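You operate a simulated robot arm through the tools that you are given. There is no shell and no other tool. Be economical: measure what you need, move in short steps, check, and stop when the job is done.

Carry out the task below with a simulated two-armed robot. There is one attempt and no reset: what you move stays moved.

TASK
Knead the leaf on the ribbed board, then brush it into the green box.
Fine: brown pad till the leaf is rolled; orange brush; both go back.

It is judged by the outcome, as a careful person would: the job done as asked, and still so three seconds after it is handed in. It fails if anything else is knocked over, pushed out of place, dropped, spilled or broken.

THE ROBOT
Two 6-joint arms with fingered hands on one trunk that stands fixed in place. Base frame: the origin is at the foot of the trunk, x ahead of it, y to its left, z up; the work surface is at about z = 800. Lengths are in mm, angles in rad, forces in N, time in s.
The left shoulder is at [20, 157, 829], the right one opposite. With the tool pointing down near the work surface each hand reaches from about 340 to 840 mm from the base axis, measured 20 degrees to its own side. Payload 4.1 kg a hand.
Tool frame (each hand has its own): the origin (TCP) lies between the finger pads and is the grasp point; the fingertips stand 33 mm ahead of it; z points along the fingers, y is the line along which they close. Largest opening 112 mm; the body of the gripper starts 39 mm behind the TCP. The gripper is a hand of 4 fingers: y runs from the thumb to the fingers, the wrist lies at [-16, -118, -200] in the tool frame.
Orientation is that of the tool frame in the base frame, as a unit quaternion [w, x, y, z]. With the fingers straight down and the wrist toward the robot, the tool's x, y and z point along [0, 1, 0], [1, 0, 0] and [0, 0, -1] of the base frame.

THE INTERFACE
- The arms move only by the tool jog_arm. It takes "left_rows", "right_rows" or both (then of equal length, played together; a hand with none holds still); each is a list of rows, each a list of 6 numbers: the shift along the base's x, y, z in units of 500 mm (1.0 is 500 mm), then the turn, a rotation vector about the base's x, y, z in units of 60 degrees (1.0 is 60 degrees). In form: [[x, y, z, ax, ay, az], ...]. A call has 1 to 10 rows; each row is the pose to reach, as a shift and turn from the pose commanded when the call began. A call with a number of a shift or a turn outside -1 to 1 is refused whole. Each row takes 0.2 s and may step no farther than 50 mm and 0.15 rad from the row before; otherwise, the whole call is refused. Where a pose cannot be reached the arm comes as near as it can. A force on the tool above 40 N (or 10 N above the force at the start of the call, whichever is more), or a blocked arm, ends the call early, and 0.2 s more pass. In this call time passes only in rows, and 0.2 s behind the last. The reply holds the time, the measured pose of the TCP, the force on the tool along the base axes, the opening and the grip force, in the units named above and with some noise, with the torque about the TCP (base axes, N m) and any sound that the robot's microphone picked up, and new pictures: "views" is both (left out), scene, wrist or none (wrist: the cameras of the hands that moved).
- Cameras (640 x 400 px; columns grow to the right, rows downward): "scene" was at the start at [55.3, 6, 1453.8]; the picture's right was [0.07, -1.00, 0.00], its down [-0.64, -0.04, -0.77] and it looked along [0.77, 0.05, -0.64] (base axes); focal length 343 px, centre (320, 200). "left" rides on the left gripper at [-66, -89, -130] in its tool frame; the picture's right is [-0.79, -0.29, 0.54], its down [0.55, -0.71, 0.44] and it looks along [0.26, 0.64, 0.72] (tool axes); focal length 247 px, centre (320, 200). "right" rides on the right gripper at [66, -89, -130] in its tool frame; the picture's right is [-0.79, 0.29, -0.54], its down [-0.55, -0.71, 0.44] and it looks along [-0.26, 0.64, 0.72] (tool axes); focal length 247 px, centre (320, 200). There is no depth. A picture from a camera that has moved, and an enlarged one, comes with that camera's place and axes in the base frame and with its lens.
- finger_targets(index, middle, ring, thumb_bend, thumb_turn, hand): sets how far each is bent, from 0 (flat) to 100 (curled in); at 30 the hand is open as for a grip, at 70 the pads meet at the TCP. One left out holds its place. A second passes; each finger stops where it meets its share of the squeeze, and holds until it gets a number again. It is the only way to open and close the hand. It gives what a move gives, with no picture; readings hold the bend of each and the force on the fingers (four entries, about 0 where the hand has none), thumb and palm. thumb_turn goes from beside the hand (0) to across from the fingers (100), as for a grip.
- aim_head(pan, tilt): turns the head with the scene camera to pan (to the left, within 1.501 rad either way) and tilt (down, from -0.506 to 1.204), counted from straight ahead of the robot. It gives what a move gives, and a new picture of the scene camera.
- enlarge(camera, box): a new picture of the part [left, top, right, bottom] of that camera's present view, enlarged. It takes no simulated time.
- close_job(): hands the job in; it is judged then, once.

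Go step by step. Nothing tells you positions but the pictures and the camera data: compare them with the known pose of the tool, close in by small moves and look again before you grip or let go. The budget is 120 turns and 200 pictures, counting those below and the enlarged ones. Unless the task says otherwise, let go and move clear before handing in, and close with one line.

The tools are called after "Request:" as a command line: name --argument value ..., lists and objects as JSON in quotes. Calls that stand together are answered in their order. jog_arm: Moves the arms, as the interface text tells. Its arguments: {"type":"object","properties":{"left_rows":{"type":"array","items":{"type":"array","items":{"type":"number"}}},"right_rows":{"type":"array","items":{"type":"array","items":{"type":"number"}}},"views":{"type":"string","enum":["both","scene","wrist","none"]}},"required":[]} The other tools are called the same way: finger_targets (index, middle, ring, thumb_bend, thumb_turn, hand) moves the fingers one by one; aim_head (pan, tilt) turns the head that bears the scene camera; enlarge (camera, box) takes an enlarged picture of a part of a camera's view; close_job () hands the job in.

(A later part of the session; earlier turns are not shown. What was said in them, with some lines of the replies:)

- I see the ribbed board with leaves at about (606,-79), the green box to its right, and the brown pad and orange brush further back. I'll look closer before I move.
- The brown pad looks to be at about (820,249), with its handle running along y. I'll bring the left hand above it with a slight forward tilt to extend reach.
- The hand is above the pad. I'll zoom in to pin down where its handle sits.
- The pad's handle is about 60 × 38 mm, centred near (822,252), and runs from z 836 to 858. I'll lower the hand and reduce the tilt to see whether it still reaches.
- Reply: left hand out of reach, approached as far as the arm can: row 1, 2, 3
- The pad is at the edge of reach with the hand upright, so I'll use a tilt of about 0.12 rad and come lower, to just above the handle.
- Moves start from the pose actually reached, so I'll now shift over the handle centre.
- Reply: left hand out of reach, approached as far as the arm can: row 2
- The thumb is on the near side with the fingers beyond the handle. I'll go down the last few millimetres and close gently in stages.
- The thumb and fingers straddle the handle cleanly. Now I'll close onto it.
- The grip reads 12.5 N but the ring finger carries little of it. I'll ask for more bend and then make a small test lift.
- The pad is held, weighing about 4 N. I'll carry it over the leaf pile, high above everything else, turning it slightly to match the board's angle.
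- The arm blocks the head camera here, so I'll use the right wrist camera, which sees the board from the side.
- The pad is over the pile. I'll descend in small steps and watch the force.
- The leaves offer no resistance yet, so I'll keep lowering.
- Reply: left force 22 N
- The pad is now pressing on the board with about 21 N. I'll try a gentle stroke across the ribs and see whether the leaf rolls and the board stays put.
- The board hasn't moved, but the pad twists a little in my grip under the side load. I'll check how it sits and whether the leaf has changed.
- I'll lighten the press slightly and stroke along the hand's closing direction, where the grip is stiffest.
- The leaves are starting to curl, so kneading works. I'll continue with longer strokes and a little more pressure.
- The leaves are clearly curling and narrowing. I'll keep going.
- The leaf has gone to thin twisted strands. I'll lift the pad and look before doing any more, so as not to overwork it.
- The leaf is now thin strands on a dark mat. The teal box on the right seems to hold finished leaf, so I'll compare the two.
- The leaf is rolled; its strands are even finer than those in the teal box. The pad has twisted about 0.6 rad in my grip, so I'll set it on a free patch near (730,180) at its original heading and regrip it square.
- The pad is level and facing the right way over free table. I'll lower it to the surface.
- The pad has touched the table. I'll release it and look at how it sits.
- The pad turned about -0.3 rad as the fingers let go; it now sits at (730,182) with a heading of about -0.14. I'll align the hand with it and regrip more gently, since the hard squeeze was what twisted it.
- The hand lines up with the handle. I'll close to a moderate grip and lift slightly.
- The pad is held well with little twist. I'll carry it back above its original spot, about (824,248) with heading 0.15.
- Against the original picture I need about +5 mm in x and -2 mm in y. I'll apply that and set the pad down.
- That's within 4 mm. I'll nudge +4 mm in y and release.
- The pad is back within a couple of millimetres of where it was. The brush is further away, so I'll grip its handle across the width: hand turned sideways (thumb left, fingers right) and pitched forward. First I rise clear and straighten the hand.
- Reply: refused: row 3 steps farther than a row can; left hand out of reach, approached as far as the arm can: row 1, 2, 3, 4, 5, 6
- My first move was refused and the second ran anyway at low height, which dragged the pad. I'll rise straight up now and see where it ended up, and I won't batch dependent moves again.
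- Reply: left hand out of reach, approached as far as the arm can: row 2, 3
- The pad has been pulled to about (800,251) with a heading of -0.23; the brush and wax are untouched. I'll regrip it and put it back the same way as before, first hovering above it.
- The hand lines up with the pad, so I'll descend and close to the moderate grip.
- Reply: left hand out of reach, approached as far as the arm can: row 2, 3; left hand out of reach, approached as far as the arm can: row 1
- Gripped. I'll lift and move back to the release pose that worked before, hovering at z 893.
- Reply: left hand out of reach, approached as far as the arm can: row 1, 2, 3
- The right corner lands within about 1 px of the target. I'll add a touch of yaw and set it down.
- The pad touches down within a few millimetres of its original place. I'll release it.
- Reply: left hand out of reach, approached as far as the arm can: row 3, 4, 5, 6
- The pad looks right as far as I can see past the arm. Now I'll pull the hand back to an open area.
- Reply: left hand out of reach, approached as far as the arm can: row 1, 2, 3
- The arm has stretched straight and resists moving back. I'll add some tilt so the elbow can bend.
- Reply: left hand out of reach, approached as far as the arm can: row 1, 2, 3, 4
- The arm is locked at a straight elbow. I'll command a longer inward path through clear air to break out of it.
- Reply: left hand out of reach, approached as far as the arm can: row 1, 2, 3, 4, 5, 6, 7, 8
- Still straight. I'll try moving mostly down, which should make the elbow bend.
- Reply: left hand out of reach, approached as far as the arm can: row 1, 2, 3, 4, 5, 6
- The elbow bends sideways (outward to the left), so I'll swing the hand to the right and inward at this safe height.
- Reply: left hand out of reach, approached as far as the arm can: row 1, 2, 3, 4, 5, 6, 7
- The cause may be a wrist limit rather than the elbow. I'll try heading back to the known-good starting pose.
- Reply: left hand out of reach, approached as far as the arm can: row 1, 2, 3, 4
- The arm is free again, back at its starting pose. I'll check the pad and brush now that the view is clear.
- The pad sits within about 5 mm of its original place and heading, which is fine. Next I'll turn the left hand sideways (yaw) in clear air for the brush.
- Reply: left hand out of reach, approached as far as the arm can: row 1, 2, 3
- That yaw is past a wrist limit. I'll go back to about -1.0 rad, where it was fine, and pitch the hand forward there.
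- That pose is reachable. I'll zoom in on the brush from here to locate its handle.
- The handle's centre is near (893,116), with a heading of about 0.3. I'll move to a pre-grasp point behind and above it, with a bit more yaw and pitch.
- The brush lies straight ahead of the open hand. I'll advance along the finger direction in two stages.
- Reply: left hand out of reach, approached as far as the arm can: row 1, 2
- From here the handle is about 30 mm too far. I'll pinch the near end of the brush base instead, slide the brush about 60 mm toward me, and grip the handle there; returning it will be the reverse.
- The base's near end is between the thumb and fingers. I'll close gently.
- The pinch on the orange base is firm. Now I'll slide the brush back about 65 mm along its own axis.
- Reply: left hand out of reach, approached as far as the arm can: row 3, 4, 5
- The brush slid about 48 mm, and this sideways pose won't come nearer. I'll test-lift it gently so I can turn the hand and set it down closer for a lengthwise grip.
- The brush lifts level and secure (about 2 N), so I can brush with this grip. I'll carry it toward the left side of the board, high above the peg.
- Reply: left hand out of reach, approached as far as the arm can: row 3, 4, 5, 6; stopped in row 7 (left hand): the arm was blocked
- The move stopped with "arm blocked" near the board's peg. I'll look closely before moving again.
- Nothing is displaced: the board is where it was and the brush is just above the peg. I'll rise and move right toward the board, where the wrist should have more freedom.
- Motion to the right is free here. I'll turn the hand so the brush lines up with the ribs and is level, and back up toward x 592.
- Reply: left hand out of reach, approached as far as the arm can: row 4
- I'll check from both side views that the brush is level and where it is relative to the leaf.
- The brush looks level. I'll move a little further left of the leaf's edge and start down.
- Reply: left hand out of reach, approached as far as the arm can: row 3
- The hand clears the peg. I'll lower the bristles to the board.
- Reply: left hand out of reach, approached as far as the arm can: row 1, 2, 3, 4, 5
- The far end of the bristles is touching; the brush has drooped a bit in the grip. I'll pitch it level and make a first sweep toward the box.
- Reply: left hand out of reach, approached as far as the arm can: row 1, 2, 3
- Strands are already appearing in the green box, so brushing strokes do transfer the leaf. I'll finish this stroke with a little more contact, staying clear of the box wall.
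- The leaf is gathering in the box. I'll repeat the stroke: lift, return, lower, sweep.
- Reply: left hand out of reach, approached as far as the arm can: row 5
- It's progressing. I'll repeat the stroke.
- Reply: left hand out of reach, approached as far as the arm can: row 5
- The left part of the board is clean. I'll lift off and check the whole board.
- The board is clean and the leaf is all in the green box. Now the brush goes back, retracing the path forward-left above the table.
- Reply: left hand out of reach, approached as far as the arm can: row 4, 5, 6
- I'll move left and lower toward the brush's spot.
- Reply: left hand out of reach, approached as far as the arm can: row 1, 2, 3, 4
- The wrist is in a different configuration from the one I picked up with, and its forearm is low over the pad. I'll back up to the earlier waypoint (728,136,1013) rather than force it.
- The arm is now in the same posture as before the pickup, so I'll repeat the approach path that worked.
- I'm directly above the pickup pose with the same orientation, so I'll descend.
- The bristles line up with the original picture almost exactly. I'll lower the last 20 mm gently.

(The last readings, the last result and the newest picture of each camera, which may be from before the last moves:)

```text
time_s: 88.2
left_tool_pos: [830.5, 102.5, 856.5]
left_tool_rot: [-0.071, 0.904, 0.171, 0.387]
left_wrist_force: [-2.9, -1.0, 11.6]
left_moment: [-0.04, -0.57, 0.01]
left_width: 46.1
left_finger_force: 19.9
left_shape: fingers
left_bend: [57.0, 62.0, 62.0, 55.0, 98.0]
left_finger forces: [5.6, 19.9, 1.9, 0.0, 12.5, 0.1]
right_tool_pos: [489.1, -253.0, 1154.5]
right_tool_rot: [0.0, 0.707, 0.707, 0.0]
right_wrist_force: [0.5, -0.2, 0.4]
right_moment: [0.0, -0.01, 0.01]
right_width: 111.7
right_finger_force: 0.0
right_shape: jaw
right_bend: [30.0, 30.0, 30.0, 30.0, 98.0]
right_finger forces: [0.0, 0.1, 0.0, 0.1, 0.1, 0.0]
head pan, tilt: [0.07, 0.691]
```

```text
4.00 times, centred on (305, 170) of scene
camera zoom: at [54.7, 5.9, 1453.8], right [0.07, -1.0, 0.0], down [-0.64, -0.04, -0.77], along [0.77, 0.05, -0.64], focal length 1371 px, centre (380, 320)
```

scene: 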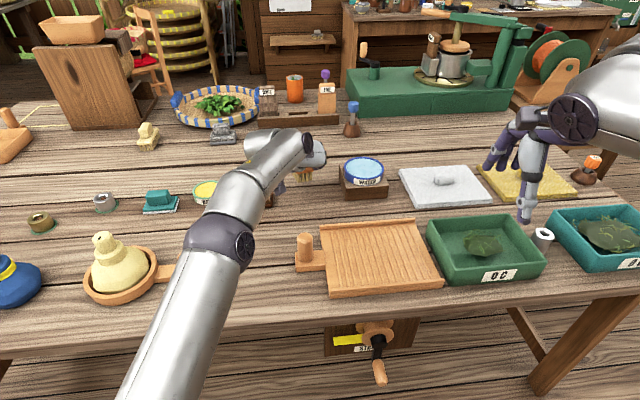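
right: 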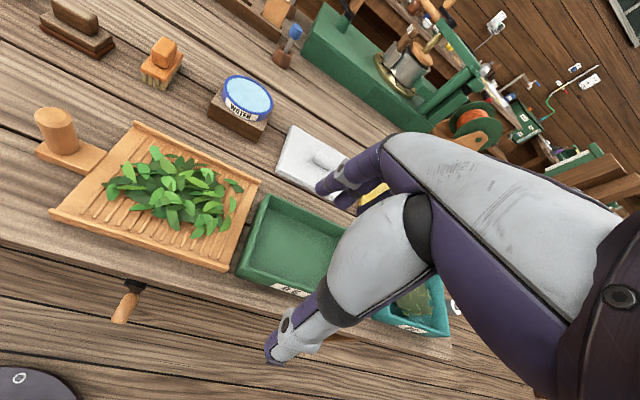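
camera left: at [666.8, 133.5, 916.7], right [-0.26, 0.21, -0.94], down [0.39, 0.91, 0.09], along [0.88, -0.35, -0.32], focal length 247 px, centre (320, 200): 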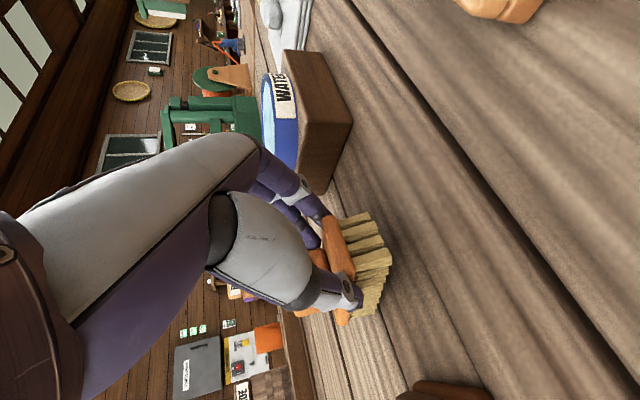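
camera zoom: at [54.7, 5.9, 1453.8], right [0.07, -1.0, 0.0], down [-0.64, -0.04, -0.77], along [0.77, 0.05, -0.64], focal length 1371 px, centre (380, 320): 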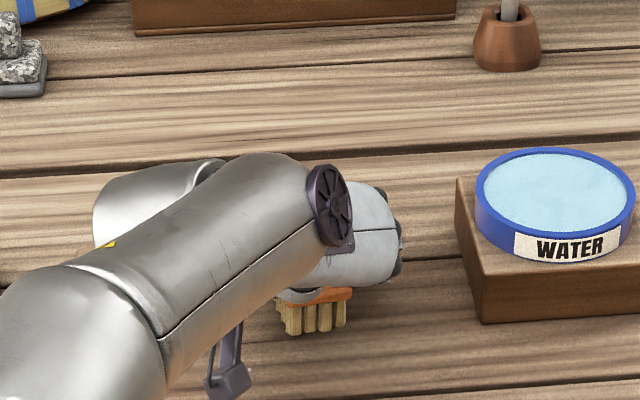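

It's down and matches the original outline. I'll ease the pressure slightly and release.

Request:
jog_arm --left_rows '[[0, 0, 0.005, 0, 0, 0]]' --views "none"

Request:
finger_targets --hand "left" --index 30 --middle 30 --ring 30 --thumb_bend 30

Request:
enlarge --camera "left" --box '[240, 150, 440, 380]'

```text
time_s: 88.6
left_tool_pos: [829.0, 100.2, 857.1]
left_tool_rot: [-0.071, 0.905, 0.169, 0.385]
left_wrist_force: [1.3, 0.9, 10.3]
left_moment: [0.01, -0.49, 0.04]
left_width: 46.1
left_finger_force: 18.4
left_shape: fingers
left_bend: [57.0, 62.0, 62.0, 55.0, 98.0]
left_finger forces: [6.1, 17.6, 2.2, 0.1, 11.8, 0.0]
right_tool_pos: [490.5, -252.9, 1154.3]
right_tool_rot: [0.0, 0.708, 0.707, 0.0]
right_wrist_force: [-0.4, -0.7, 0.4]
right_moment: [0.01, 0.02, -0.03]
right_width: 111.6
right_finger_force: 0.1
right_shape: jaw
right_bend: [30.0, 30.0, 30.0, 30.0, 98.0]
right_finger forces: [0.1, 0.0, 0.1, 0.0, 0.0, 0.0]
head pan, tilt: [0.07, 0.691]
```

```text
time_s: 89.6
left_tool_pos: [829.5, 100.0, 856.2]
left_tool_rot: [-0.07, 0.905, 0.169, 0.383]
left_wrist_force: [0.1, 0.5, -0.1]
left_moment: [-0.01, 0.01, 0.02]
left_width: 112.5
left_finger_force: 0.1
left_shape: fingers
left_bend: [30.0, 30.0, 30.0, 30.0, 96.0]
left_finger forces: [0.1, 0.0, 0.0, 0.0, 0.0, 0.1]
right_tool_pos: [491.4, -253.1, 1154.7]
right_tool_rot: [-0.001, 0.707, 0.707, 0.0]
right_wrist_force: [0.4, -0.8, -1.0]
right_moment: [-0.01, 0.02, 0.0]
right_width: 111.6
right_finger_force: 0.1
right_shape: jaw
right_bend: [30.0, 30.0, 30.0, 30.0, 98.0]
right_finger forces: [0.0, 0.0, 0.0, 0.0, 0.1, 0.0]
head pan, tilt: [0.07, 0.691]
```

```text
1.74 times, centred on (340, 265) of left
camera zoom: at [666.5, 132.5, 899.6], right [-0.26, 0.21, -0.94], down [0.39, 0.91, 0.09], along [0.88, -0.35, -0.32], focal length 430 px, centre (285, 87)
```

zoom: 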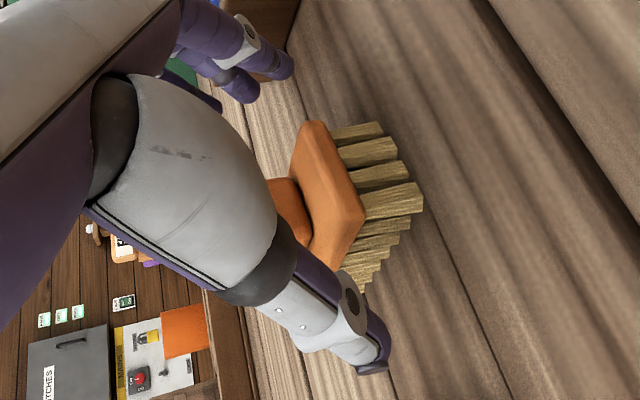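

The brush is released and standing upright. I'll retreat straight up and back along the same path.

Request:
jog_arm --left_rows '[[-0.005, 0, 0.035, 0, 0, 0], [-0.005, 0, 0.075, 0, 0, 0], [-0.005, 0, 0.115, 0, 0, 0], [-0.01, 0, 0.15, 0, 0, 0]]' --views "none"

```text
time_s: 90.6
left_tool_pos: [824.3, 101.2, 933.1]
left_tool_rot: [-0.072, 0.905, 0.169, 0.384]
left_wrist_force: [0.4, 0.1, -0.7]
left_moment: [-0.02, -0.02, -0.06]
left_width: 112.3
left_finger_force: 0.0
left_shape: fingers
left_bend: [30.0, 30.0, 30.0, 30.0, 96.0]
left_finger forces: [0.1, 0.0, 0.0, 0.1, 0.1, 0.0]
right_tool_pos: [490.4, -251.7, 1153.4]
right_tool_rot: [0.0, 0.707, 0.707, 0.0]
right_wrist_force: [-0.2, -0.2, 0.0]
right_moment: [-0.02, 0.0, -0.06]
right_width: 111.9
right_finger_force: 0.0
right_shape: jaw
right_bend: [30.0, 30.0, 30.0, 30.0, 98.0]
right_finger forces: [0.0, 0.1, 0.0, 0.0, 0.1, 0.1]
head pan, tilt: [0.07, 0.691]
```

Request:
jog_arm --left_rows '[[-0.04, 0.018, 0.03, 0.005, 0.017, 0.036], [-0.08, 0.036, 0.06, 0.01, 0.034, 0.072], [-0.12, 0.054, 0.09, 0.015, 0.051, 0.108], [-0.16, 0.065, 0.12, 0.02, 0.068, 0.144], [-0.195, 0.07, 0.155, 0.026, 0.086, 0.181], [-0.24, 0.08, 0.2, 0.026, 0.086, 0.181], [-0.29, 0.1, 0.25, 0.026, 0.086, 0.181]]' --views "scene"

Request:
enlarge --camera "scene" --box '[220, 120, 350, 220]'

Request:
enlarge --camera "scene" --box '[280, 190, 560, 310]'

```text
time_s: 92.2
left_tool_pos: [680.6, 150.7, 1056.1]
left_tool_rot: [-0.128, 0.9, 0.245, 0.336]
left_wrist_force: [0.7, 0.1, -0.4]
left_moment: [0.02, 0.01, 0.01]
left_width: 112.3
left_finger_force: 0.1
left_shape: fingers
left_bend: [30.0, 30.0, 30.0, 30.0, 96.0]
left_finger forces: [0.0, 0.0, 0.0, 0.0, 0.0, 0.0]
right_tool_pos: [491.4, -252.2, 1153.7]
right_tool_rot: [0.0, 0.707, 0.707, 0.0]
right_wrist_force: [0.1, -0.3, -1.3]
right_moment: [0.0, 0.01, 0.02]
right_width: 111.7
right_finger_force: 0.1
right_shape: jaw
right_bend: [30.0, 30.0, 30.0, 30.0, 98.0]
right_finger forces: [0.1, 0.0, 0.0, 0.1, 0.0, 0.1]
head pan, tilt: [0.07, 0.691]
```

scene: 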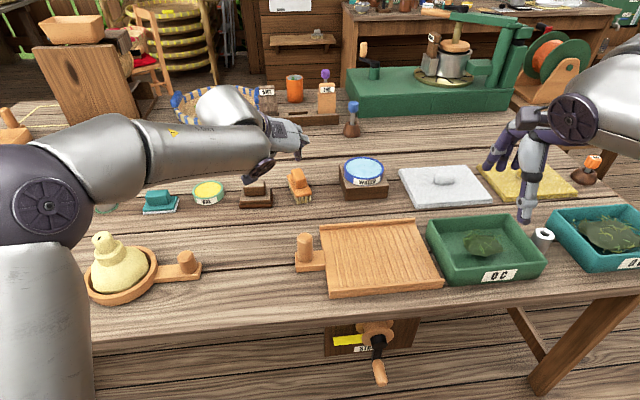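

```text
4.00 times, centred on (285, 170) of scene
camera zoom: at [55.7, 5.9, 1453.8], right [0.07, -1.0, 0.0], down [-0.64, -0.04, -0.77], along [0.77, 0.05, -0.64], focal length 1371 px, centre (460, 320)
```

zoom: 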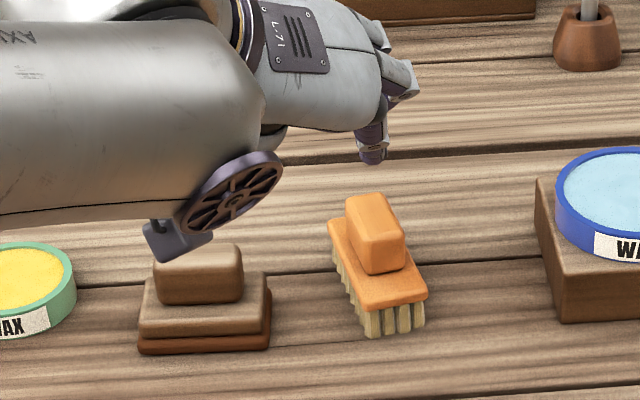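

```text
2.29 times, centred on (420, 250) of scene
camera zoom: at [55.7, 5.9, 1453.8], right [0.07, -1.0, 0.0], down [-0.64, -0.04, -0.77], along [0.77, 0.05, -0.64], focal length 784 px, centre (91, 86)
```

zoom: 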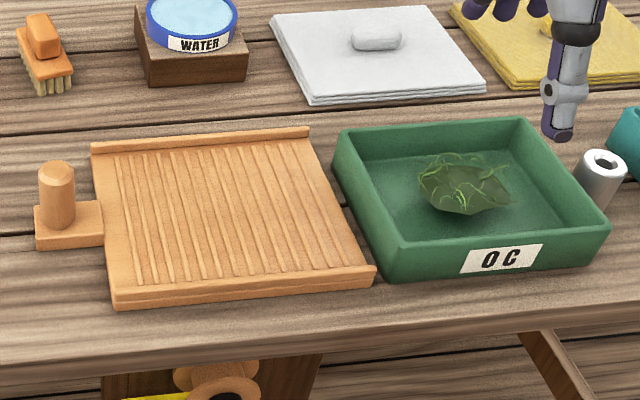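

The brush, pad, board and box are all where they belong, the board is clean, the rolled leaf is in the green box, and both hands are clear. Handing in.

Request:
close_job

```text
The job is handed in.
```

The leaf was kneaded with the brown pad until it rolled into thin strands, then brushed into the green box, and the ribbed board is clean. The pad is back within about 5 mm; the brush is back within about 6 mm, turned roughly 10 degrees. One bad move dragged the pad partway through, and I put it back.
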